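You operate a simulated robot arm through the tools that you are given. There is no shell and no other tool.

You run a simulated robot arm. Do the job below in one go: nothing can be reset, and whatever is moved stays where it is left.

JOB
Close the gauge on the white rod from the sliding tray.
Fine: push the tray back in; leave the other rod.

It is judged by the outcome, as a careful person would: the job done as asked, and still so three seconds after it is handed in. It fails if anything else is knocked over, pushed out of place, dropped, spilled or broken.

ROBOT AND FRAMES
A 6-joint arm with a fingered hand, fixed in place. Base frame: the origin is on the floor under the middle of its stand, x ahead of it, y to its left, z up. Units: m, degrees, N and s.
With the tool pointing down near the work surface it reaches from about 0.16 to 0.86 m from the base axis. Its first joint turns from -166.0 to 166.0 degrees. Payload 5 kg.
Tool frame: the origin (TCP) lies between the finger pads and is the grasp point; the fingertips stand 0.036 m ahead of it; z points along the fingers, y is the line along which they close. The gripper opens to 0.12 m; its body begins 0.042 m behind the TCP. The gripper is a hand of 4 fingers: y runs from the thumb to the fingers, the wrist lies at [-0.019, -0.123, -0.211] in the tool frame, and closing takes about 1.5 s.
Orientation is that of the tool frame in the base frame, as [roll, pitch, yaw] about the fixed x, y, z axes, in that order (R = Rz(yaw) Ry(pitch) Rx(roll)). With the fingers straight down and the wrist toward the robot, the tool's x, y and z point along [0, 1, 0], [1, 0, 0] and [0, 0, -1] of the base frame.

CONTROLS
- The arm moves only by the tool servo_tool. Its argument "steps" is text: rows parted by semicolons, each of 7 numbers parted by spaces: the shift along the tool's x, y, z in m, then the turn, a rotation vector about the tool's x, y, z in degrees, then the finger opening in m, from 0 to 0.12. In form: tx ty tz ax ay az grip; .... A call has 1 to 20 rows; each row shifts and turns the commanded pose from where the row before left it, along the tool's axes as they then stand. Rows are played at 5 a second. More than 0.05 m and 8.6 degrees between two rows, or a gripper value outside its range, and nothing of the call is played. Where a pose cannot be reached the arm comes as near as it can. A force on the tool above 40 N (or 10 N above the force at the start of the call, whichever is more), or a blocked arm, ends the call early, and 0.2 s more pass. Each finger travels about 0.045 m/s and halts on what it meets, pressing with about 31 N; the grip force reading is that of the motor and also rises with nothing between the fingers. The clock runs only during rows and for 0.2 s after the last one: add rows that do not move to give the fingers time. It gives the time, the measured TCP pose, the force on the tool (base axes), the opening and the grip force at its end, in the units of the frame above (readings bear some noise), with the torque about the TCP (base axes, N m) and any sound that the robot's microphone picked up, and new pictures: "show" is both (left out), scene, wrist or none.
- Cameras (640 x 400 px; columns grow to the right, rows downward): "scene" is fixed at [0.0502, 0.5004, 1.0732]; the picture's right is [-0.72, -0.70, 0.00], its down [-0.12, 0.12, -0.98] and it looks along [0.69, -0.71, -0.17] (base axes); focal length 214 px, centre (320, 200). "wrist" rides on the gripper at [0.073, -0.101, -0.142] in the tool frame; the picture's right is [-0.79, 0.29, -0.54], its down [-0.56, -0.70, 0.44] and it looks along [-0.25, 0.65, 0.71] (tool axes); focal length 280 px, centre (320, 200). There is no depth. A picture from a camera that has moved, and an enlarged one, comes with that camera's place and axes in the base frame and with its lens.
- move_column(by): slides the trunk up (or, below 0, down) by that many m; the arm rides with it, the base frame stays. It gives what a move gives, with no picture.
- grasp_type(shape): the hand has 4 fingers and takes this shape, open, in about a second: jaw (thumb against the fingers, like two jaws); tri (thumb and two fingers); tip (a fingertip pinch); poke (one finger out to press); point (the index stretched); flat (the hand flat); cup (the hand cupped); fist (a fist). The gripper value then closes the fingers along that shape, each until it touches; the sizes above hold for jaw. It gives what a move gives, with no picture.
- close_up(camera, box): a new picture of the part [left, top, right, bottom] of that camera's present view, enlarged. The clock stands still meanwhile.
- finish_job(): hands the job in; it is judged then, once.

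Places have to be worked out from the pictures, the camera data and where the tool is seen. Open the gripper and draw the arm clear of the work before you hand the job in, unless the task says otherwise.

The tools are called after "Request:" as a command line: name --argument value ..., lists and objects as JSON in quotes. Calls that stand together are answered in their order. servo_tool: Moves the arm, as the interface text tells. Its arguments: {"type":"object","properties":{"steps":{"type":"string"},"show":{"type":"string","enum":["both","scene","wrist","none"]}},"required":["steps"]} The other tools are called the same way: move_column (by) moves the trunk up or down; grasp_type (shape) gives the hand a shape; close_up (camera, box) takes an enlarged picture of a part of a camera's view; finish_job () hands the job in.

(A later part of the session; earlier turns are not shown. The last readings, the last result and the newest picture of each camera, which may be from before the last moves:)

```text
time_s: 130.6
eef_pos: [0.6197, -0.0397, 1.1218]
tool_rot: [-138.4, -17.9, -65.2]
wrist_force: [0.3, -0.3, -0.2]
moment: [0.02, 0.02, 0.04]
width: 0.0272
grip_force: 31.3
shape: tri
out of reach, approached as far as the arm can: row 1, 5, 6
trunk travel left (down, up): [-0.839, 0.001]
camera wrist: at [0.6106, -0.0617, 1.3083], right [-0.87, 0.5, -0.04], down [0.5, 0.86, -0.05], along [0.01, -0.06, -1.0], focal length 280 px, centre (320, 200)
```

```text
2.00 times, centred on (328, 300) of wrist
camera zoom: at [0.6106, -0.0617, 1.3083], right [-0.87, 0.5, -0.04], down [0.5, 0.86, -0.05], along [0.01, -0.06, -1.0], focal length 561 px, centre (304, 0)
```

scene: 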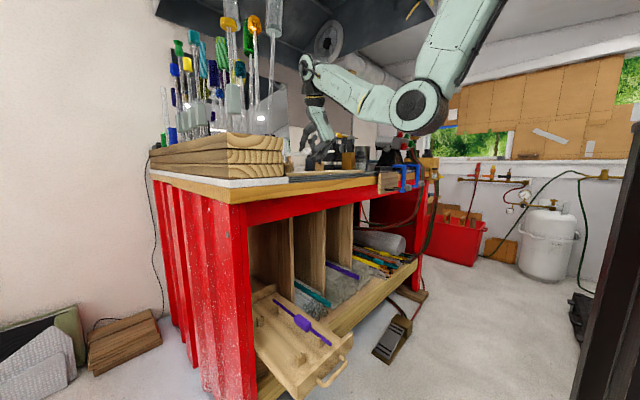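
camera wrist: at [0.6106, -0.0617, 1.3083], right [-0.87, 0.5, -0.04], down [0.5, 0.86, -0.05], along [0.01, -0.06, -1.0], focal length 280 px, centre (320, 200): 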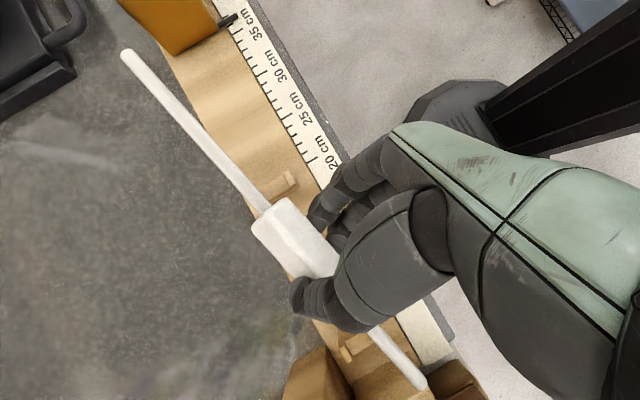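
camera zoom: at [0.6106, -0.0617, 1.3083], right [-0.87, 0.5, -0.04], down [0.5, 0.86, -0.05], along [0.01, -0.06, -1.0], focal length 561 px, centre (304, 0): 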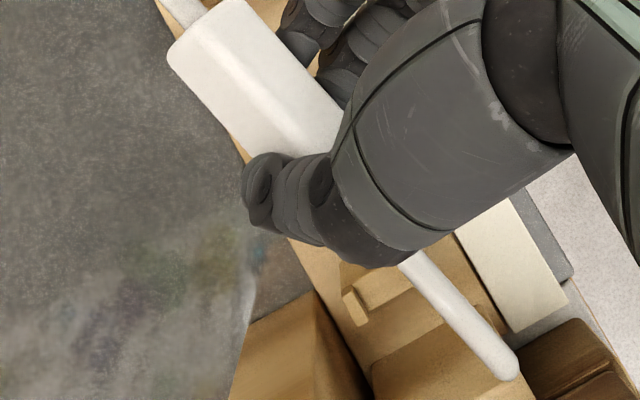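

The rod is now almost parallel to the gauge (about 79° vs 90°), its front end just right of the stop. I turn the last degrees in small steps while shifting slightly forward.

Request:
servo_tool --steps "0.0029 -0.0025 0.0034 -0.42 1.48 3.15 0; 0.0029 -0.0025 0.0034 -0.42 1.48 3.15 0; 0 0 0 0 0 0 0"

Request:
close_up --camera "wrist" --box '[280, 280, 480, 400]'

Request:
close_up --camera "wrist" --box '[100, 20, 340, 220]'

```text
time_s: 131.4
eef_pos: [0.6257, -0.0319, 1.13]
tool_rot: [-137.3, -16.5, -72.2]
wrist_force: [-0.3, -0.3, -1.1]
moment: [0.03, 0.03, 0.0]
width: 0.0275
grip_force: 30.6
shape: tri
out of reach, approached as far as the arm can: row 1, 2
trunk travel left (down, up): [-0.839, 0.001]
camera wrist: at [0.6125, -0.0572, 1.3157], right [-0.8, 0.6, -0.03], down [0.6, 0.8, -0.02], along [0.01, -0.03, -1.0], focal length 280 px, centre (320, 200)
```

scene: 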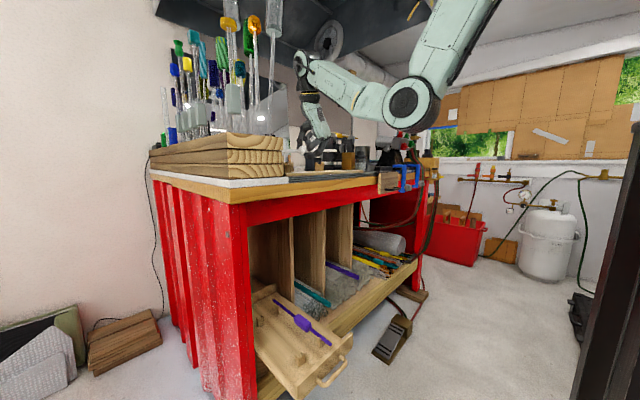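
wrist: 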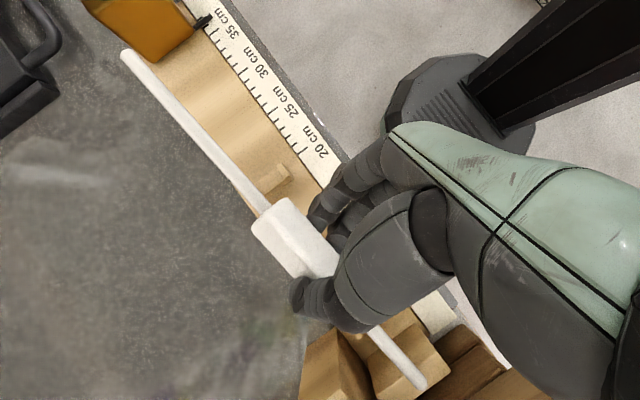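

```text
3.20 times, centred on (380, 340) of wrist
camera zoom: at [0.6125, -0.0572, 1.3157], right [-0.8, 0.6, -0.03], down [0.6, 0.8, -0.02], along [0.01, -0.03, -1.0], focal length 897 px, centre (128, -248)
```

zoom: 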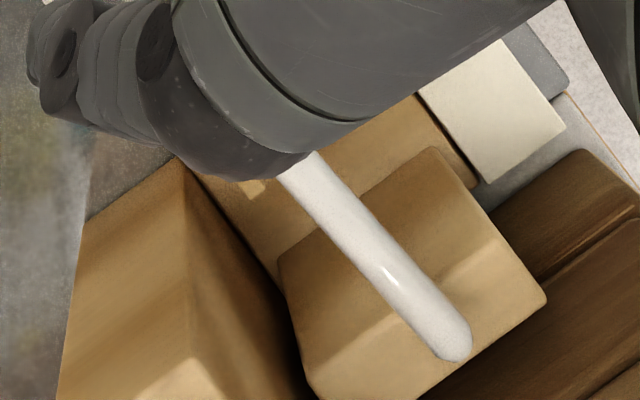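

```text
2.00 times, centred on (220, 120) of wrist
camera zoom: at [0.6125, -0.0572, 1.3157], right [-0.8, 0.6, -0.03], down [0.6, 0.8, -0.02], along [0.01, -0.03, -1.0], focal length 561 px, centre (520, 360)
```

zoom: 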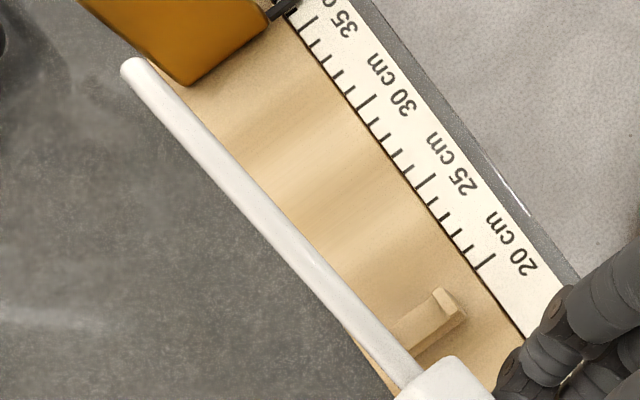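

The rod is now within ~4° of parallel to the gauge, front end right above the stop's face plane. I lower to z≈1.10 and shift slightly away from the stop.

Request:
servo_tool --steps "0.0008 0.012 0.0105 0 0 0 0; 0.0007 0.012 0.0105 0 0 0 0; 0 0 0 0 0 0 0"

Request:
close_up --camera "wrist" --box '[280, 280, 480, 400]'

Request:
close_up --camera "wrist" --box '[100, 60, 340, 260]'

Request:
close_up --camera "scene" --box '[270, 130, 366, 190]'

```text
time_s: 132.2
eef_pos: [0.6218, -0.029, 1.1094]
tool_rot: [-137.5, -16.7, -72.0]
wrist_force: [0.8, 2.2, 1.0]
moment: [0.3, 0.0, 0.01]
width: 0.0277
grip_force: 30.6
shape: tri
out of reach, approached as far as the arm can: row 1, 2
trunk travel left (down, up): [-0.839, 0.001]
camera wrist: at [0.6078, -0.0534, 1.2944], right [-0.8, 0.6, -0.03], down [0.6, 0.8, -0.02], along [0.01, -0.04, -1.0], focal length 280 px, centre (320, 200)
```

scene: 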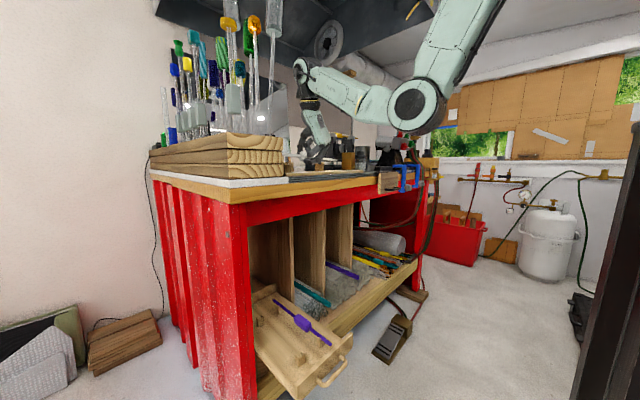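
wrist: 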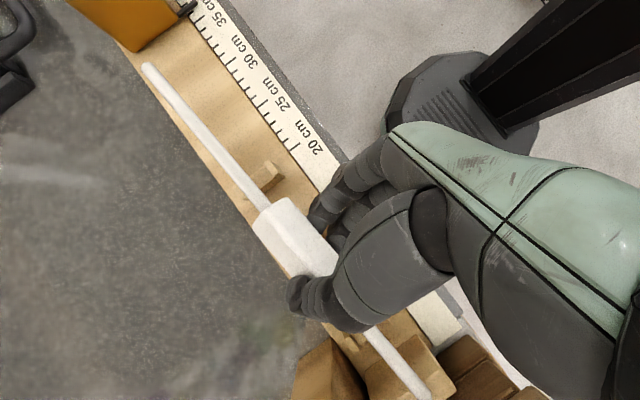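

```text
3.20 times, centred on (380, 340) of wrist
camera zoom: at [0.6078, -0.0534, 1.2944], right [-0.8, 0.6, -0.03], down [0.6, 0.8, -0.02], along [0.01, -0.04, -1.0], focal length 897 px, centre (128, -248)
```

zoom: 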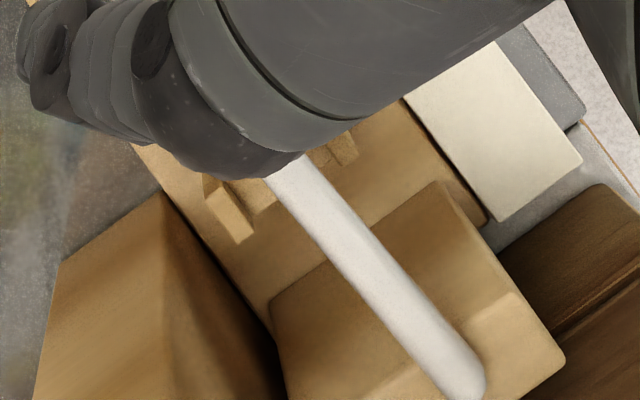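

```text
2.00 times, centred on (220, 160) of wrist
camera zoom: at [0.6078, -0.0534, 1.2944], right [-0.8, 0.6, -0.03], down [0.6, 0.8, -0.02], along [0.01, -0.04, -1.0], focal length 561 px, centre (520, 280)
```

zoom: 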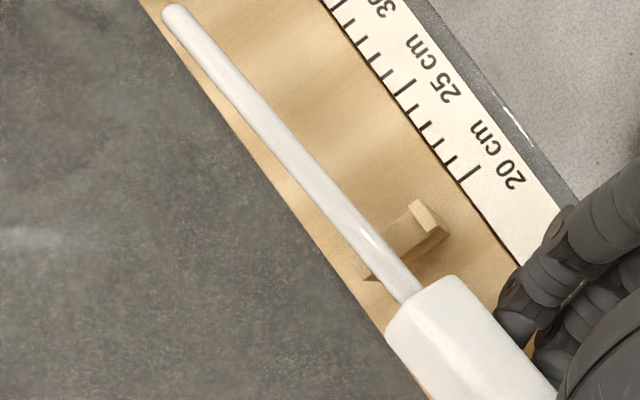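

```text
6.67 times, centred on (318, 160) of scene
camera zoom: at [0.0502, 0.5004, 1.0732], right [-0.72, -0.7, 0.0], down [-0.12, 0.12, -0.98], along [0.69, -0.71, -0.17], focal length 1430 px, centre (333, 467)
```

zoom: 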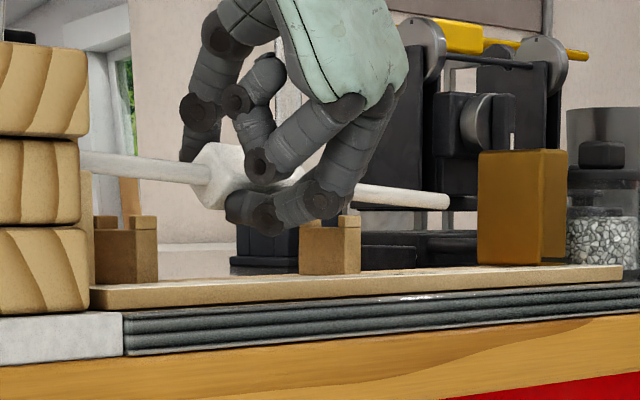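

The front end touched the top of the stop (the last joint's limit keeps pushing +y). I lift off, give back ~2.5° of yaw, and shift −y so the front end clears the stop.

Request:
servo_tool --steps "0.0043 -0.0098 -0.0106 0 0 0 0; 0.01 0.0045 -0.0001 0.36 -1.27 -2.7 0; 0.01 0.0045 -0.0001 0 0 0 0; 0 0 0 0 0 0 0"

Request:
close_up --camera "wrist" --box '[280, 280, 480, 400]'

Request:
close_up --camera "scene" --box '[270, 130, 366, 190]'

```text
time_s: 133.2
eef_pos: [0.6168, -0.0365, 1.1331]
tool_rot: [-137.8, -17.1, -69.0]
wrist_force: [0.8, -0.1, -1.8]
moment: [0.03, 0.03, 0.0]
width: 0.0269
grip_force: 31.4
shape: tri
out of reach, approached as far as the arm can: row 1, 2, 3
trunk travel left (down, up): [-0.839, 0.001]
camera wrist: at [0.6049, -0.0607, 1.3196], right [-0.83, 0.56, -0.03], down [0.56, 0.83, -0.03], along [0.01, -0.04, -1.0], focal length 280 px, centre (320, 200)
```

scene: 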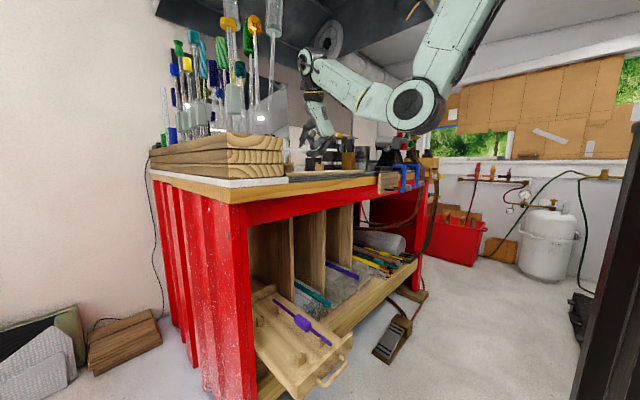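
wrist: 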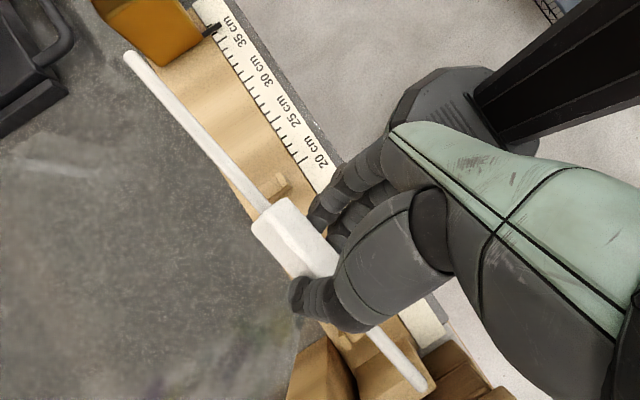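

```text
3.20 times, centred on (380, 340) of wrist
camera zoom: at [0.6049, -0.0607, 1.3196], right [-0.83, 0.56, -0.03], down [0.56, 0.83, -0.03], along [0.01, -0.04, -1.0], focal length 897 px, centre (128, -248)
```

zoom: 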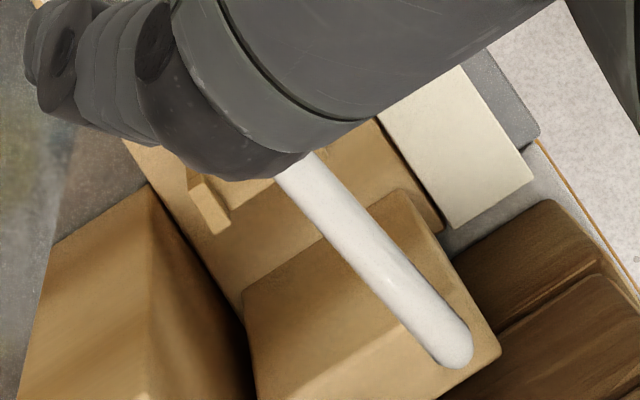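

```text
6.67 times, centred on (318, 160) of scene
camera zoom: at [0.0502, 0.5004, 1.0732], right [-0.72, -0.7, 0.0], down [-0.12, 0.12, -0.98], along [0.69, -0.71, -0.17], focal length 1430 px, centre (333, 467)
```

zoom: 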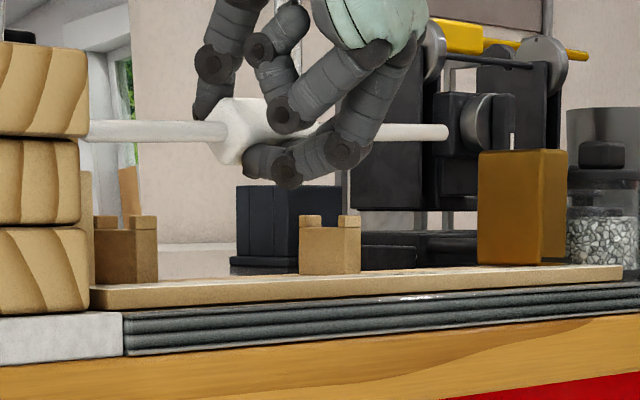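

Side view is clear now: the slots are about 25 mm wide (rod ~12 mm), so a few degrees of skew is fine. I descend in small steps toward the slots, keeping the front end off the stop.

Request:
servo_tool --steps "-0.0013 0.0068 0.0107 0 0 0 0; -0.0013 0.0068 0.0107 0 0 0 0; 0 0 0 0 0 0 0"

Request:
close_up --camera "wrist" --box '[280, 280, 480, 400]'

Request:
close_up --camera "scene" --box '[270, 130, 366, 190]'

```text
time_s: 134.0
eef_pos: [0.6176, -0.0282, 1.1164]
tool_rot: [-137.8, -17.2, -69.1]
wrist_force: [0.2, 0.4, -0.9]
moment: [0.19, 0.03, 0.0]
width: 0.0271
grip_force: 30.8
shape: tri
out of reach, approached as far as the arm can: row 1, 2
trunk travel left (down, up): [-0.839, 0.001]
camera wrist: at [0.6069, -0.0525, 1.3019], right [-0.83, 0.56, -0.03], down [0.56, 0.83, -0.03], along [0.01, -0.04, -1.0], focal length 280 px, centre (320, 200)
```

scene: 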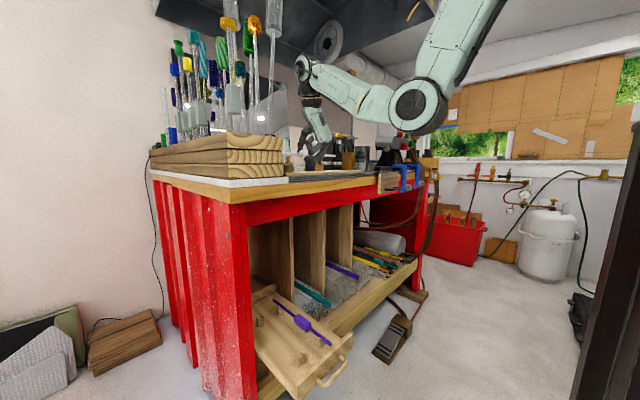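
wrist: 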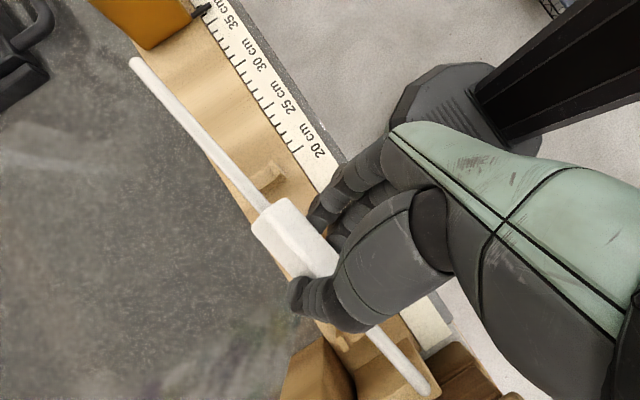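

```text
3.20 times, centred on (380, 340) of wrist
camera zoom: at [0.6069, -0.0525, 1.3019], right [-0.83, 0.56, -0.03], down [0.56, 0.83, -0.03], along [0.01, -0.04, -1.0], focal length 897 px, centre (128, -248)
```

zoom: 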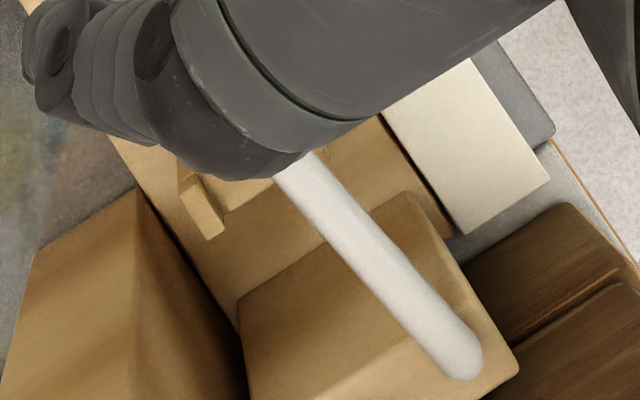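

```text
6.67 times, centred on (318, 160) of scene
camera zoom: at [0.0502, 0.5004, 1.0732], right [-0.72, -0.7, 0.0], down [-0.12, 0.12, -0.98], along [0.69, -0.71, -0.17], focal length 1430 px, centre (333, 467)
```

zoom: 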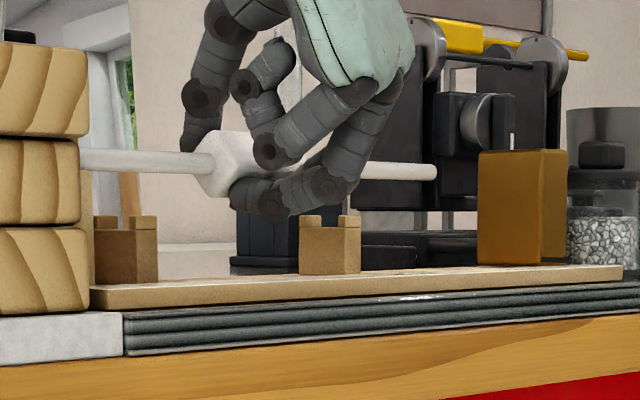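

The wrist bend is at its limit here and the solver drifts. I tilt the hand forward 5° more about the rod axis (relieves the bend), lift slightly and shift −y/+x.

Request:
servo_tool --steps "0.0086 -0.0037 -0.0016 4.67 1.78 0.18 0; 0.011 0.0008 0.0038 0 0 0 0; 0.011 0.0008 0.0038 0 0 0 0; 0 0 0 0 0 0 0"

Request:
close_up --camera "wrist" --box '[280, 280, 480, 400]'

Request:
close_up --camera "scene" --box '[270, 130, 366, 190]'

```text
time_s: 135.0
eef_pos: [0.6274, -0.0266, 1.1336]
tool_rot: [-132.8, -18.7, -70.9]
wrist_force: [-0.5, -0.3, -0.5]
moment: [0.01, 0.02, 0.01]
width: 0.0269
grip_force: 30.4
shape: tri
out of reach, approached as far as the arm can: row 1, 2, 3
trunk travel left (down, up): [-0.839, 0.001]
camera wrist: at [0.5993, -0.0513, 1.318], right [-0.82, 0.56, -0.1], down [0.56, 0.83, 0.02], along [0.1, -0.04, -0.99], focal length 280 px, centre (320, 200)
```

scene: 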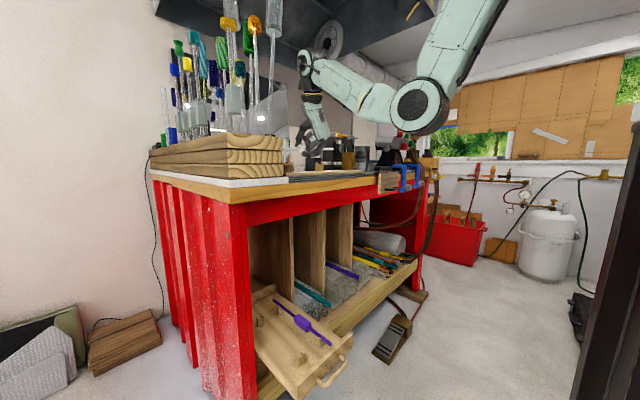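
wrist: 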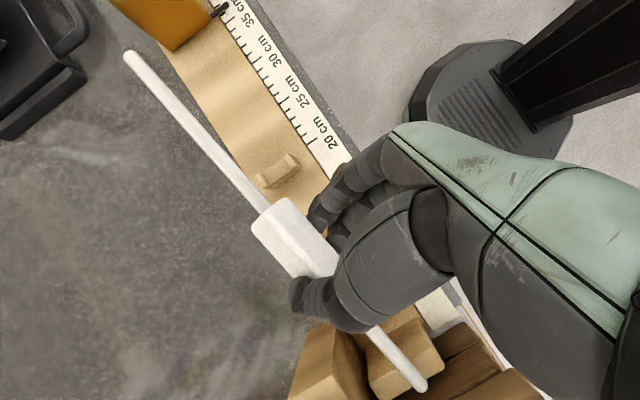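

```text
3.20 times, centred on (380, 340) of wrist
camera zoom: at [0.5993, -0.0513, 1.318], right [-0.82, 0.56, -0.1], down [0.56, 0.83, 0.02], along [0.1, -0.04, -0.99], focal length 897 px, centre (128, -248)
```

zoom: 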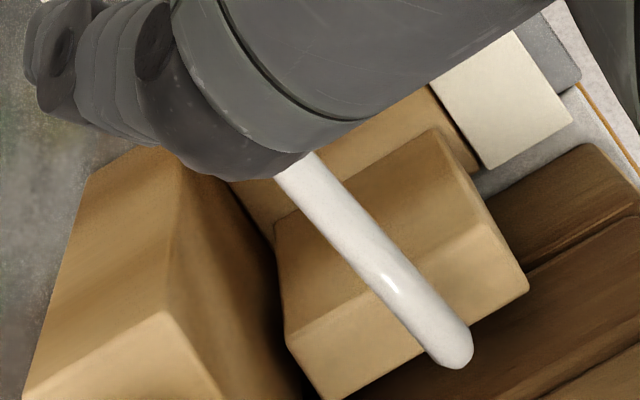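

```text
6.67 times, centred on (318, 160) of scene
camera zoom: at [0.0502, 0.5004, 1.0732], right [-0.72, -0.7, 0.0], down [-0.12, 0.12, -0.98], along [0.69, -0.71, -0.17], focal length 1430 px, centre (333, 467)
```

zoom: 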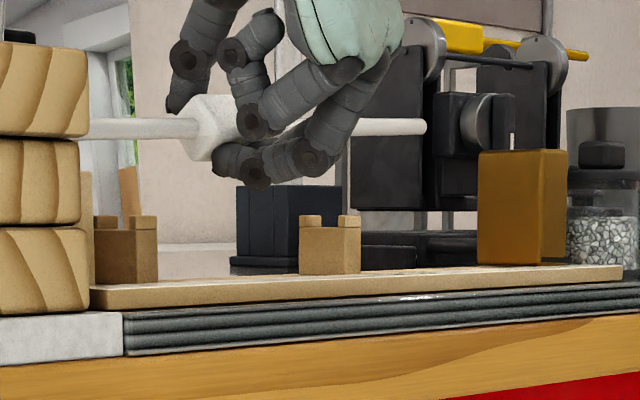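

All these stuck poses share one joint (forearm roll) at its end. Pitching the rod a few degrees rear-up should relieve it, and the slot can then level the rod. I rotate −4° about the world x-axis and then shift −y.

Request:
servo_tool --steps "0 0 0 -1.24 2.26 -3.06 0; 0.0072 0.0036 -0.0003 0 0 0 0; 0.0072 0.0036 -0.0003 0 0 0 0; 0.0072 0.0036 -0.0003 0 0 0 0; 0 0 0 0 0 0 0"

Request:
close_up --camera "scene" --box '[270, 130, 366, 190]'

```text
time_s: 136.2
eef_pos: [0.6282, -0.05, 1.1335]
tool_rot: [-133.7, -20.6, -69.9]
wrist_force: [-0.1, 1.1, -0.5]
moment: [0.02, -0.01, -0.01]
width: 0.0271
grip_force: 30.9
shape: tri
trunk travel left (down, up): [-0.839, 0.001]
camera wrist: at [0.5999, -0.069, 1.3196], right [-0.83, 0.54, -0.12], down [0.55, 0.84, -0.01], along [0.1, -0.07, -0.99], focal length 280 px, centre (320, 200)
```

scene: 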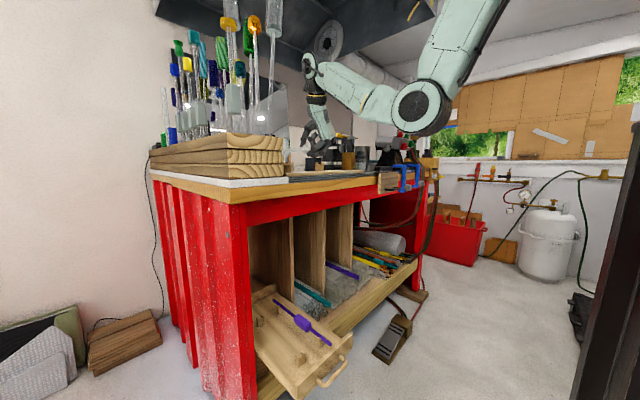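
wrist: 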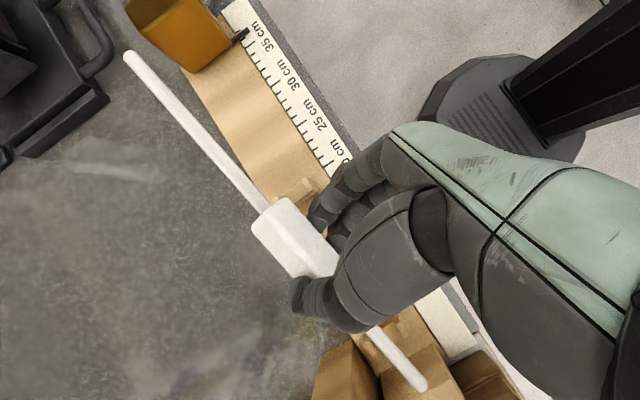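

```text
6.67 times, centred on (318, 160) of scene
camera zoom: at [0.0502, 0.5004, 1.0732], right [-0.72, -0.7, 0.0], down [-0.12, 0.12, -0.98], along [0.69, -0.71, -0.17], focal length 1430 px, centre (333, 467)
```

zoom: 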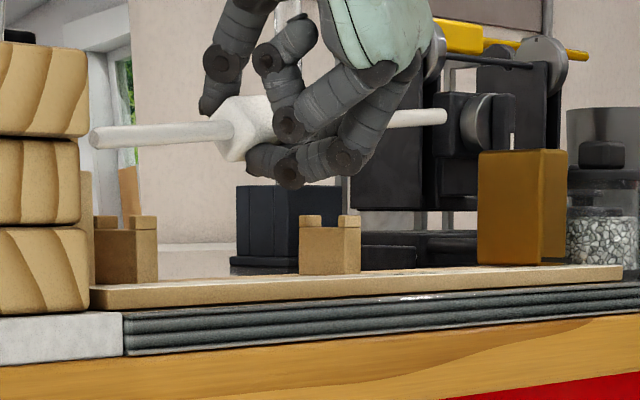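

That works: the pose is now followed exactly (y=−0.050, no limit). I turn the last ~4° about the vertical to align with the gauge, shift +1 cm toward the stop, and descend to z≈1.10.

Request:
servo_tool --steps "-0.0044 -0.0024 0.0001 -1.41 2.71 2.59 0; -0.0071 0.0017 0.0037 0 0 0 0; -0.0042 0.0081 0.0078 0 0 0 0; -0.0042 0.0081 0.0078 0 0 0 0; 0 0 0 0 0 0 0"

Request:
close_up --camera "wrist" --box '[280, 280, 480, 400]'

Request:
close_up --camera "wrist" --box '[100, 60, 340, 260]'

Request:
close_up --camera "scene" --box '[270, 130, 366, 190]'

```text
time_s: 137.4
eef_pos: [0.6282, -0.0398, 1.1052]
tool_rot: [-133.7, -20.6, -73.9]
wrist_force: [0.3, -0.7, -1.2]
moment: [0.03, -0.01, -0.01]
width: 0.0271
grip_force: 31.1
shape: tri
trunk travel left (down, up): [-0.839, 0.001]
camera wrist: at [0.599, -0.0565, 1.2893], right [-0.79, 0.6, -0.12], down [0.61, 0.79, -0.01], along [0.09, -0.08, -0.99], focal length 280 px, centre (320, 200)
```

scene: 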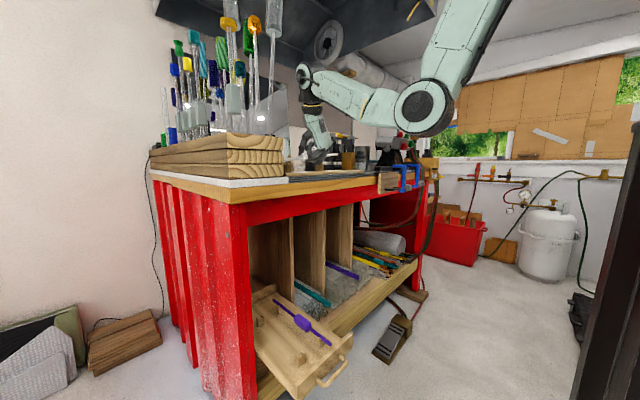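
wrist: 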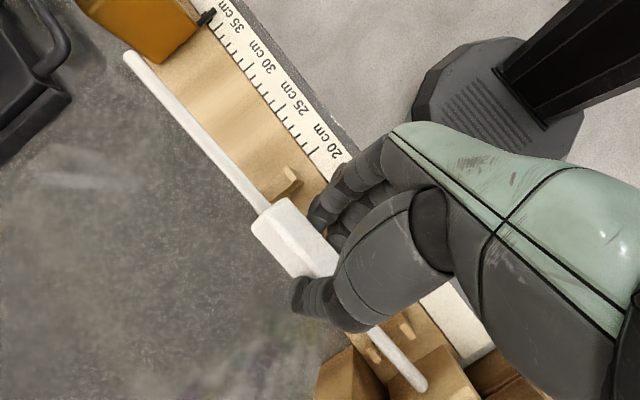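

```text
3.20 times, centred on (380, 340) of wrist
camera zoom: at [0.599, -0.0565, 1.2893], right [-0.79, 0.6, -0.12], down [0.61, 0.79, -0.01], along [0.09, -0.08, -0.99], focal length 897 px, centre (128, -248)
```

zoom: 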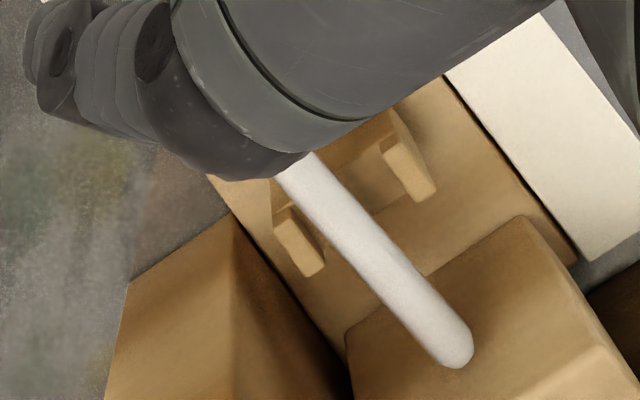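

```text
2.00 times, centred on (220, 160) of wrist
camera zoom: at [0.599, -0.0565, 1.2893], right [-0.79, 0.6, -0.12], down [0.61, 0.79, -0.01], along [0.09, -0.08, -0.99], focal length 561 px, centre (520, 280)
```

zoom: 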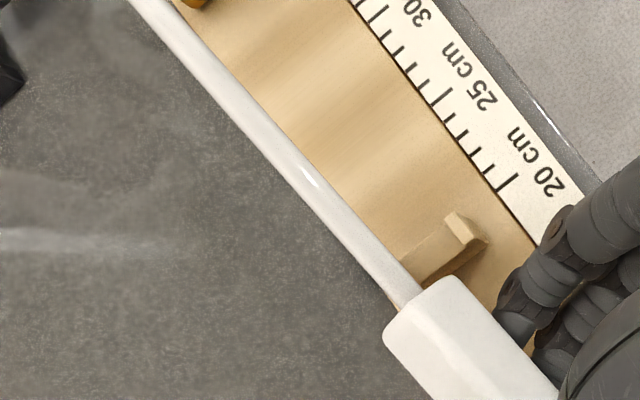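

```text
6.67 times, centred on (318, 160) of scene
camera zoom: at [0.0502, 0.5004, 1.0732], right [-0.72, -0.7, 0.0], down [-0.12, 0.12, -0.98], along [0.69, -0.71, -0.17], focal length 1430 px, centre (333, 467)
```

zoom: 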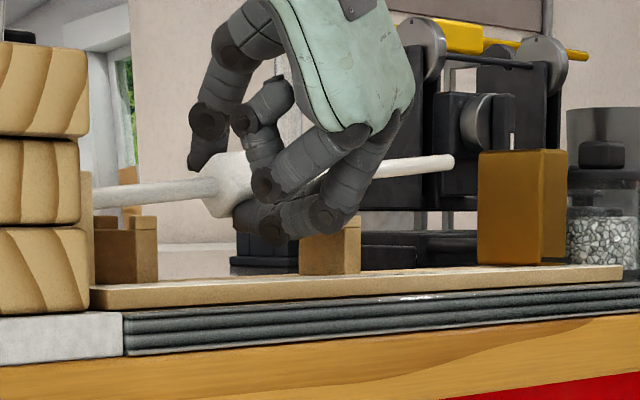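

Looking good: the rod is centred over rest 1's slot, but at rest 2 it is ~1.5 cm too far back. I turn another ~4–5° clockwise about slot 1.

Request:
servo_tool --steps "-0.0012 0.0016 -0.0023 -0.7 1.35 1.29 0; -0.0012 0.0016 -0.0023 -0.7 1.35 1.29 0; -0.0012 0.0016 -0.0023 -0.35 0.68 0.65 0; 0 0 0 0 0 0 0"

Request:
close_up --camera "wrist" --box '[280, 280, 480, 400]'

Request:
close_up --camera "wrist" --box '[100, 60, 340, 260]'

```text
time_s: 138.4
eef_pos: [0.6207, -0.0368, 1.1035]
tool_rot: [-133.6, -20.6, -78.8]
wrist_force: [-0.4, 0.0, -0.7]
moment: [0.03, -0.01, 0.02]
width: 0.0267
grip_force: 31.2
shape: tri
trunk travel left (down, up): [-0.839, 0.001]
camera wrist: at [0.5886, -0.0518, 1.2892], right [-0.73, 0.67, -0.12], down [0.67, 0.74, -0.01], along [0.09, -0.09, -0.99], focal length 280 px, centre (320, 200)
```

scene: 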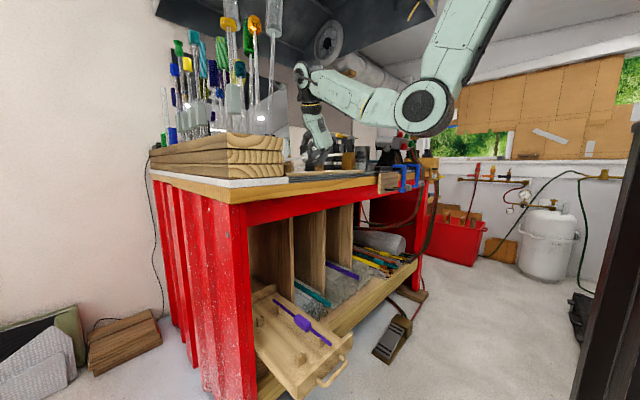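
wrist: 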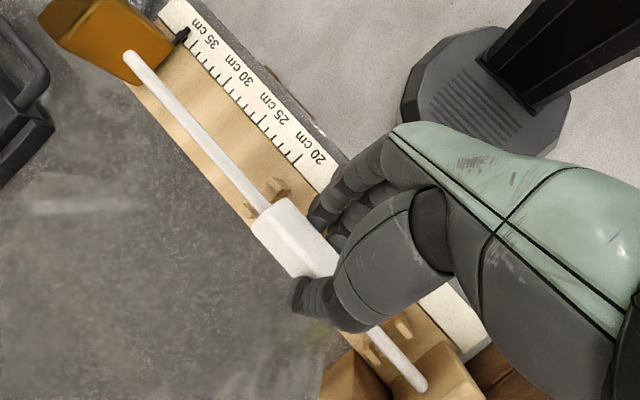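

```text
3.20 times, centred on (380, 340) of wrist
camera zoom: at [0.5886, -0.0518, 1.2892], right [-0.73, 0.67, -0.12], down [0.67, 0.74, -0.01], along [0.09, -0.09, -0.99], focal length 897 px, centre (128, -248)
```

zoom: 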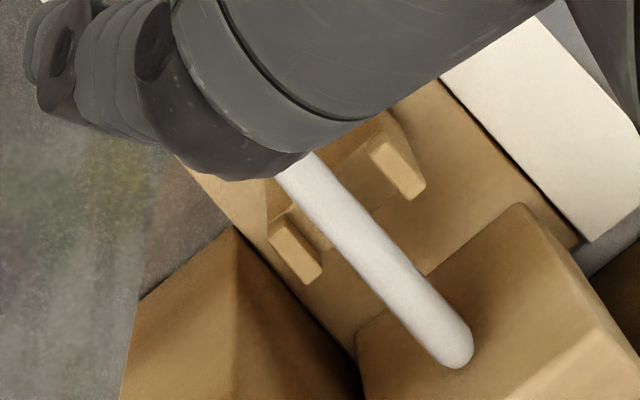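

```text
2.00 times, centred on (220, 160) of wrist
camera zoom: at [0.5886, -0.0518, 1.2892], right [-0.73, 0.67, -0.12], down [0.67, 0.74, -0.01], along [0.09, -0.09, -0.99], focal length 561 px, centre (520, 280)
```

zoom: 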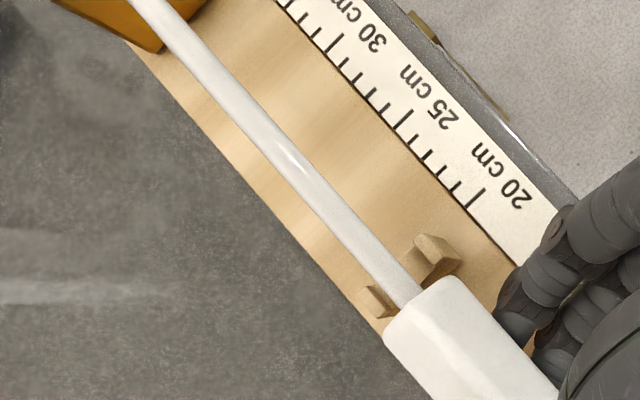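

Now the rod sits over both slots within ~2 mm, with its tip ~7 mm off the stop. I descend the next 16 mm.

Request:
servo_tool --steps "-0.0028 0.0054 0.0052 0 0 0 0; -0.0028 0.0054 0.0052 0 0 0 0; 0 0 0 0 0 0 0"

Request:
close_up --camera "wrist" --box '[280, 280, 480, 400]'

Request:
close_up --camera "wrist" --box '[100, 60, 340, 260]'

Request:
close_up --camera "scene" --box '[270, 130, 366, 190]'

```text
time_s: 139.2
eef_pos: [0.6195, -0.0388, 1.0879]
tool_rot: [-133.4, -20.6, -79.0]
wrist_force: [-0.1, -0.5, 1.6]
moment: [0.18, -0.03, -0.07]
width: 0.0271
grip_force: 31.1
shape: tri
trunk travel left (down, up): [-0.839, 0.001]
camera wrist: at [0.5884, -0.052, 1.2733], right [-0.73, 0.67, -0.12], down [0.67, 0.74, -0.01], along [0.09, -0.09, -0.99], focal length 280 px, centre (320, 200)
```

scene: 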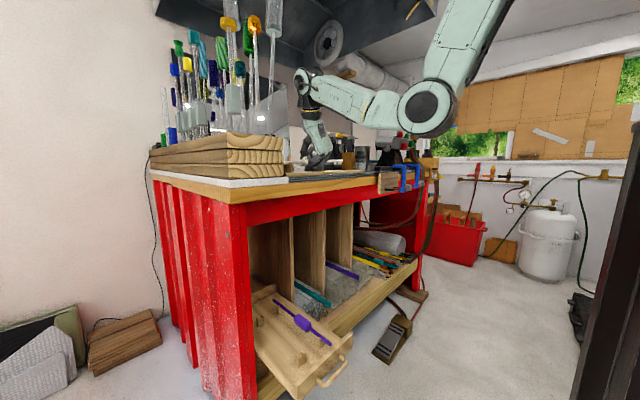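
wrist: 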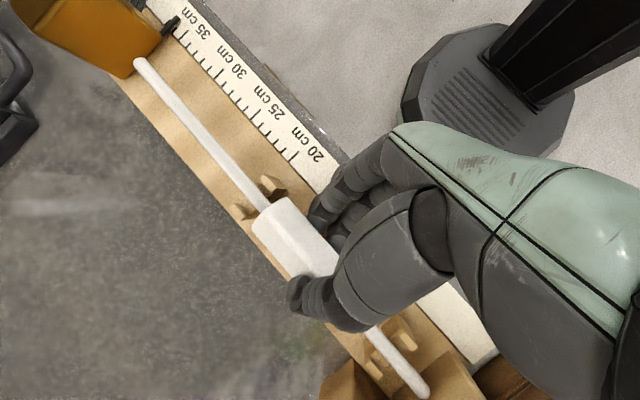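

```text
3.20 times, centred on (380, 340) of wrist
camera zoom: at [0.5884, -0.052, 1.2733], right [-0.73, 0.67, -0.12], down [0.67, 0.74, -0.01], along [0.09, -0.09, -0.99], focal length 897 px, centre (128, -248)
```

zoom: 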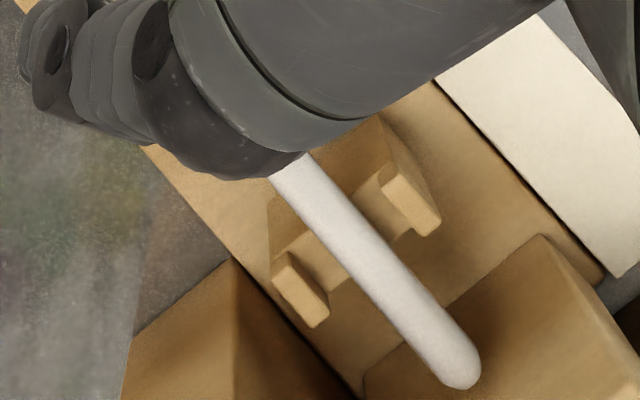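

```text
2.00 times, centred on (220, 160) of wrist
camera zoom: at [0.5884, -0.052, 1.2733], right [-0.73, 0.67, -0.12], down [0.67, 0.74, -0.01], along [0.09, -0.09, -0.99], focal length 561 px, centre (520, 280)
```

zoom: 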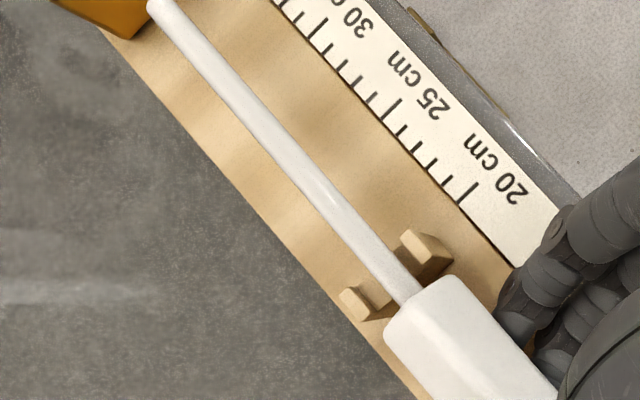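

```text
6.67 times, centred on (318, 160) of scene
camera zoom: at [0.0502, 0.5004, 1.0732], right [-0.72, -0.7, 0.0], down [-0.12, 0.12, -0.98], along [0.69, -0.71, -0.17], focal length 1430 px, centre (333, 467)
```

zoom: 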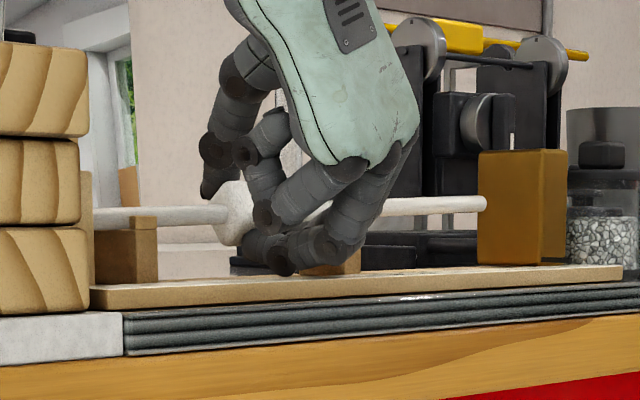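

The front part has seated in slot 1 (slight upward force) and the rod lies between the prongs of both rests. I lower 4 mm more to bring the rear down into slot 2.

Request:
servo_tool --steps "-0.0007 0.0014 0.0013 0 0 0 0; -0.0007 0.0014 0.0013 0 0 0 0; 0 0 0 0 0 0 0"

Request:
close_up --camera "wrist" --box '[100, 60, 340, 260]'

Request:
close_up --camera "scene" --box '[270, 130, 366, 190]'

```text
time_s: 140.0
eef_pos: [0.6194, -0.0377, 1.0846]
tool_rot: [-133.5, -20.7, -79.0]
wrist_force: [0.7, -0.6, 7.8]
moment: [0.15, 0.0, -0.03]
width: 0.0273
grip_force: 30.9
shape: tri
trunk travel left (down, up): [-0.839, 0.001]
camera wrist: at [0.5878, -0.052, 1.2699], right [-0.73, 0.67, -0.12], down [0.67, 0.74, -0.01], along [0.09, -0.09, -0.99], focal length 280 px, centre (320, 200)
```

scene: 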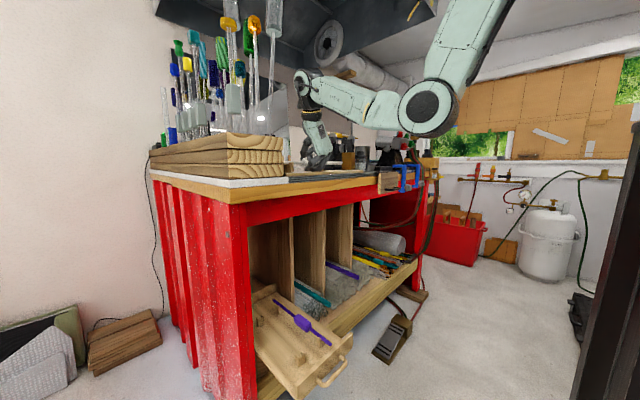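
wrist: 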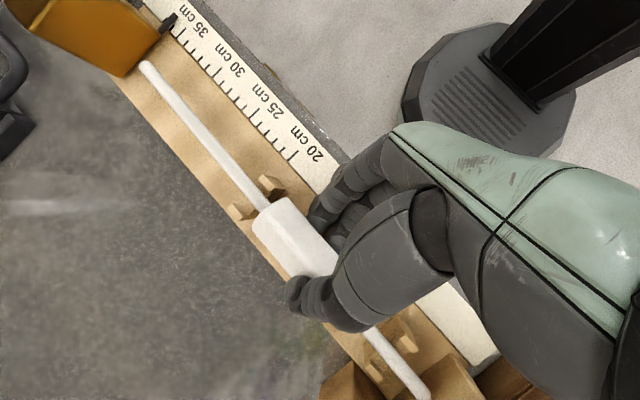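

```text
2.00 times, centred on (220, 160) of wrist
camera zoom: at [0.5878, -0.052, 1.2699], right [-0.73, 0.67, -0.12], down [0.67, 0.74, -0.01], along [0.09, -0.09, -0.99], focal length 561 px, centre (520, 280)
```

zoom: 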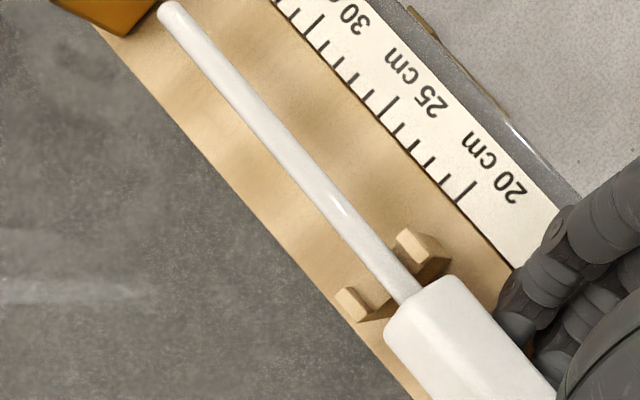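

```text
6.67 times, centred on (318, 160) of scene
camera zoom: at [0.0502, 0.5004, 1.0732], right [-0.72, -0.7, 0.0], down [-0.12, 0.12, -0.98], along [0.69, -0.71, -0.17], focal length 1430 px, centre (333, 467)
```

zoom: 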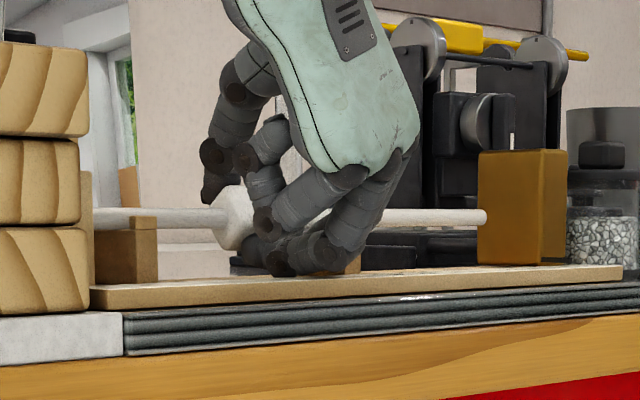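

Force 7.8 N upward: the rod is seated (and/or the fingertips touch the board). I relieve 2 mm and then open the fingers slightly while rising to compensate for the lower fingers' drop.

Request:
servo_tool --steps "0.0007 -0.0014 -0.0013 0 0 0 0; 0.0007 -0.0014 -0.0013 0 0 0 0.03; 0.0004 -0.0007 -0.0006 0 0 0 0.034; 0 0 0 0 0 0 0.038; 0 0 0 0 0 0 0.038; 0 0 0 0 0 0 0.038"

Request:
close_up --camera "wrist" --box '[100, 60, 340, 260]'

Request:
close_up --camera "wrist" --box '[280, 280, 480, 400]'

Request:
close_up --camera "scene" --box '[270, 130, 366, 190]'

```text
time_s: 141.4
eef_pos: [0.6185, -0.037, 1.0888]
tool_rot: [-133.5, -20.6, -79.0]
wrist_force: [2.1, 1.1, 9.0]
moment: [0.02, -0.02, 0.01]
width: 0.0358
grip_force: 0.0
shape: tri
trunk travel left (down, up): [-0.839, 0.001]
camera wrist: at [0.5884, -0.0517, 1.2746], right [-0.73, 0.67, -0.12], down [0.67, 0.74, -0.01], along [0.09, -0.09, -0.99], focal length 280 px, centre (320, 200)
```

scene: 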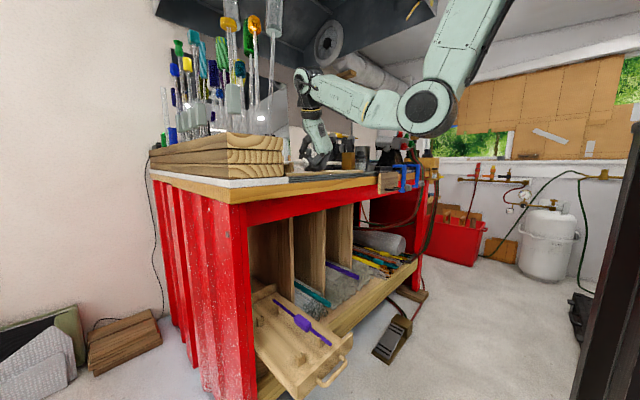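
wrist: 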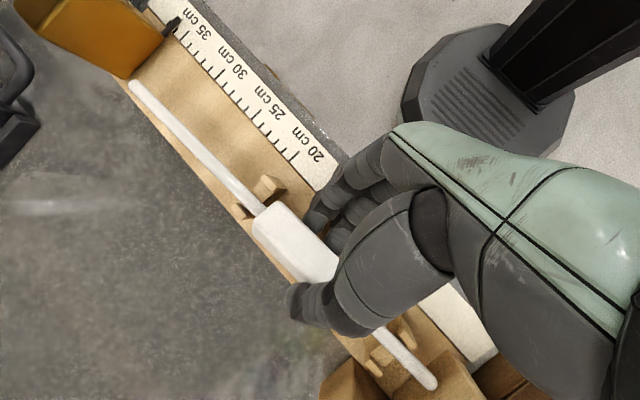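

```text
2.00 times, centred on (220, 160) of wrist
camera zoom: at [0.5884, -0.0517, 1.2746], right [-0.73, 0.67, -0.12], down [0.67, 0.74, -0.01], along [0.09, -0.09, -0.99], focal length 561 px, centre (520, 280)
```

zoom: 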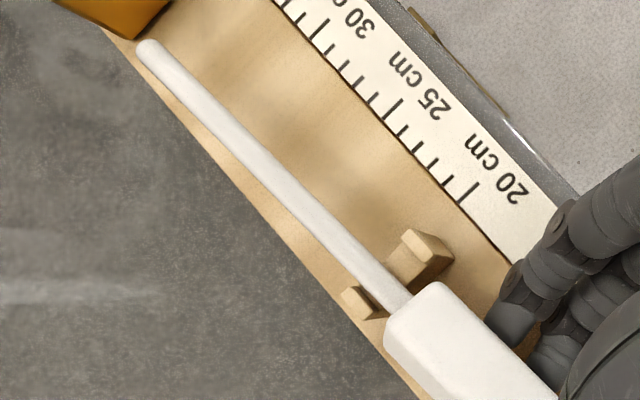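

```text
3.20 times, centred on (380, 340) of wrist
camera zoom: at [0.5884, -0.0517, 1.2746], right [-0.73, 0.67, -0.12], down [0.67, 0.74, -0.01], along [0.09, -0.09, -0.99], focal length 897 px, centre (128, -248)
```

zoom: 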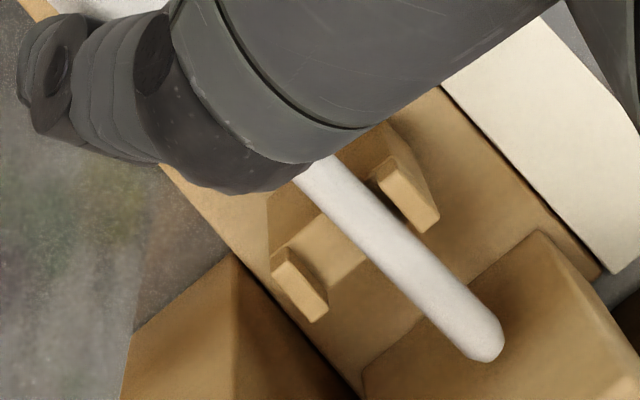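

```text
6.67 times, centred on (318, 160) of scene
camera zoom: at [0.0502, 0.5004, 1.0732], right [-0.72, -0.7, 0.0], down [-0.12, 0.12, -0.98], along [0.69, -0.71, -0.17], focal length 1430 px, centre (333, 467)
```

zoom: 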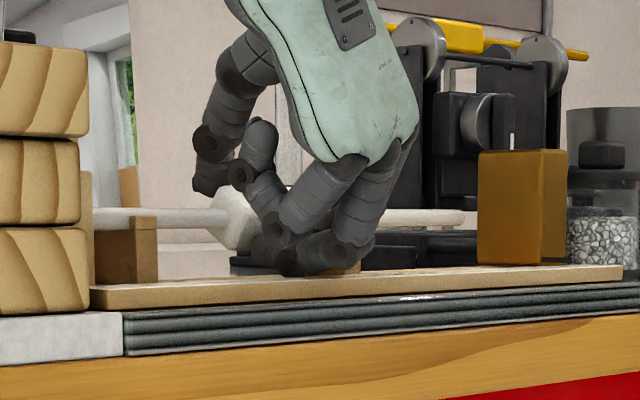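

The grip is released (force 0, opening 0.036) and the rod rests in both slots; the remaining 9 N is from the lower fingertips on the board. I rise 3 mm and then withdraw along the finger axis.

Request:
servo_tool --steps "0.0011 -0.002 -0.0019 0 0 0 0.038; 0.0007 -0.0014 -0.0013 0 0 0 0.04; 0 0 -0.006 0 0 0 0.042; 0 0 -0.008 0 0 0 0.044; 0 0 -0.008 0 0 0 0.046; 0 0 0 0 0 0 0.046"

Request:
close_up --camera "scene" --box '[270, 130, 366, 190]'

Request:
close_up --camera "wrist" --box '[120, 60, 440, 400]'

```text
time_s: 142.8
eef_pos: [0.6036, -0.0342, 1.1089]
tool_rot: [-133.7, -20.6, -78.8]
wrist_force: [0.5, -0.1, 0.1]
moment: [0.01, -0.01, -0.01]
width: 0.0457
grip_force: 0.0
shape: tri
trunk travel left (down, up): [-0.839, 0.001]
camera wrist: at [0.5719, -0.05, 1.2933], right [-0.73, 0.67, -0.12], down [0.67, 0.74, -0.01], along [0.09, -0.09, -0.99], focal length 280 px, centre (320, 200)
```

scene: 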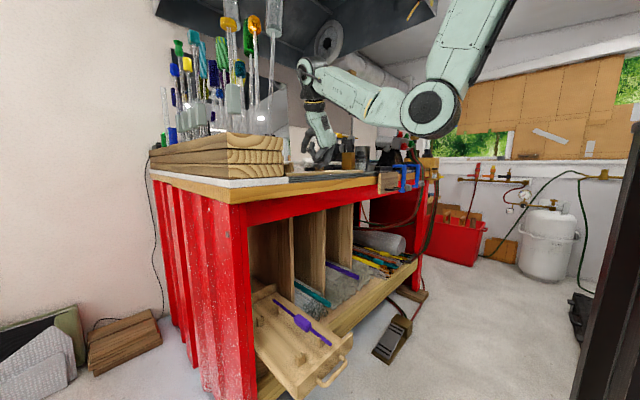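
wrist: 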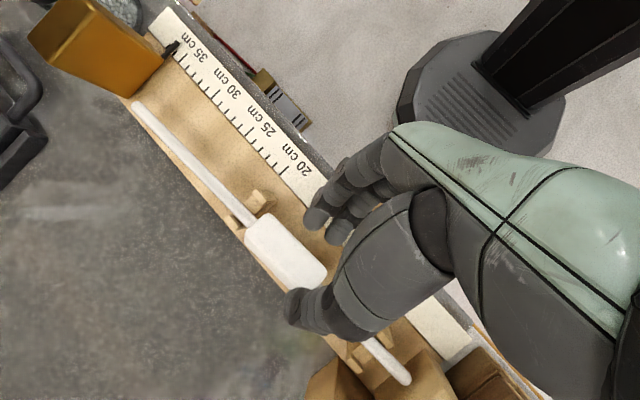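

```text
6.67 times, centred on (318, 160) of scene
camera zoom: at [0.0502, 0.5004, 1.0732], right [-0.72, -0.7, 0.0], down [-0.12, 0.12, -0.98], along [0.69, -0.71, -0.17], focal length 1430 px, centre (333, 467)
```

zoom: 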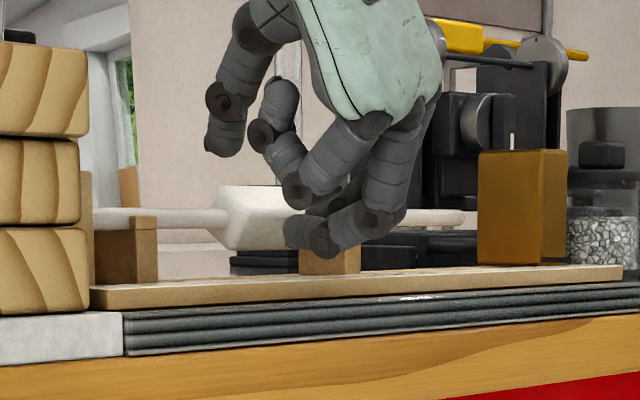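

```text
1.18 times, centred on (280, 230) of wrist
camera zoom: at [0.5719, -0.05, 1.2933], right [-0.73, 0.67, -0.12], down [0.67, 0.74, -0.01], along [0.09, -0.09, -0.99], focal length 330 px, centre (367, 165)
```

zoom: 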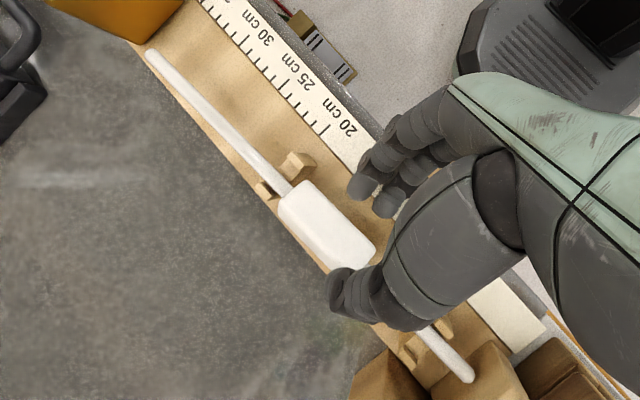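

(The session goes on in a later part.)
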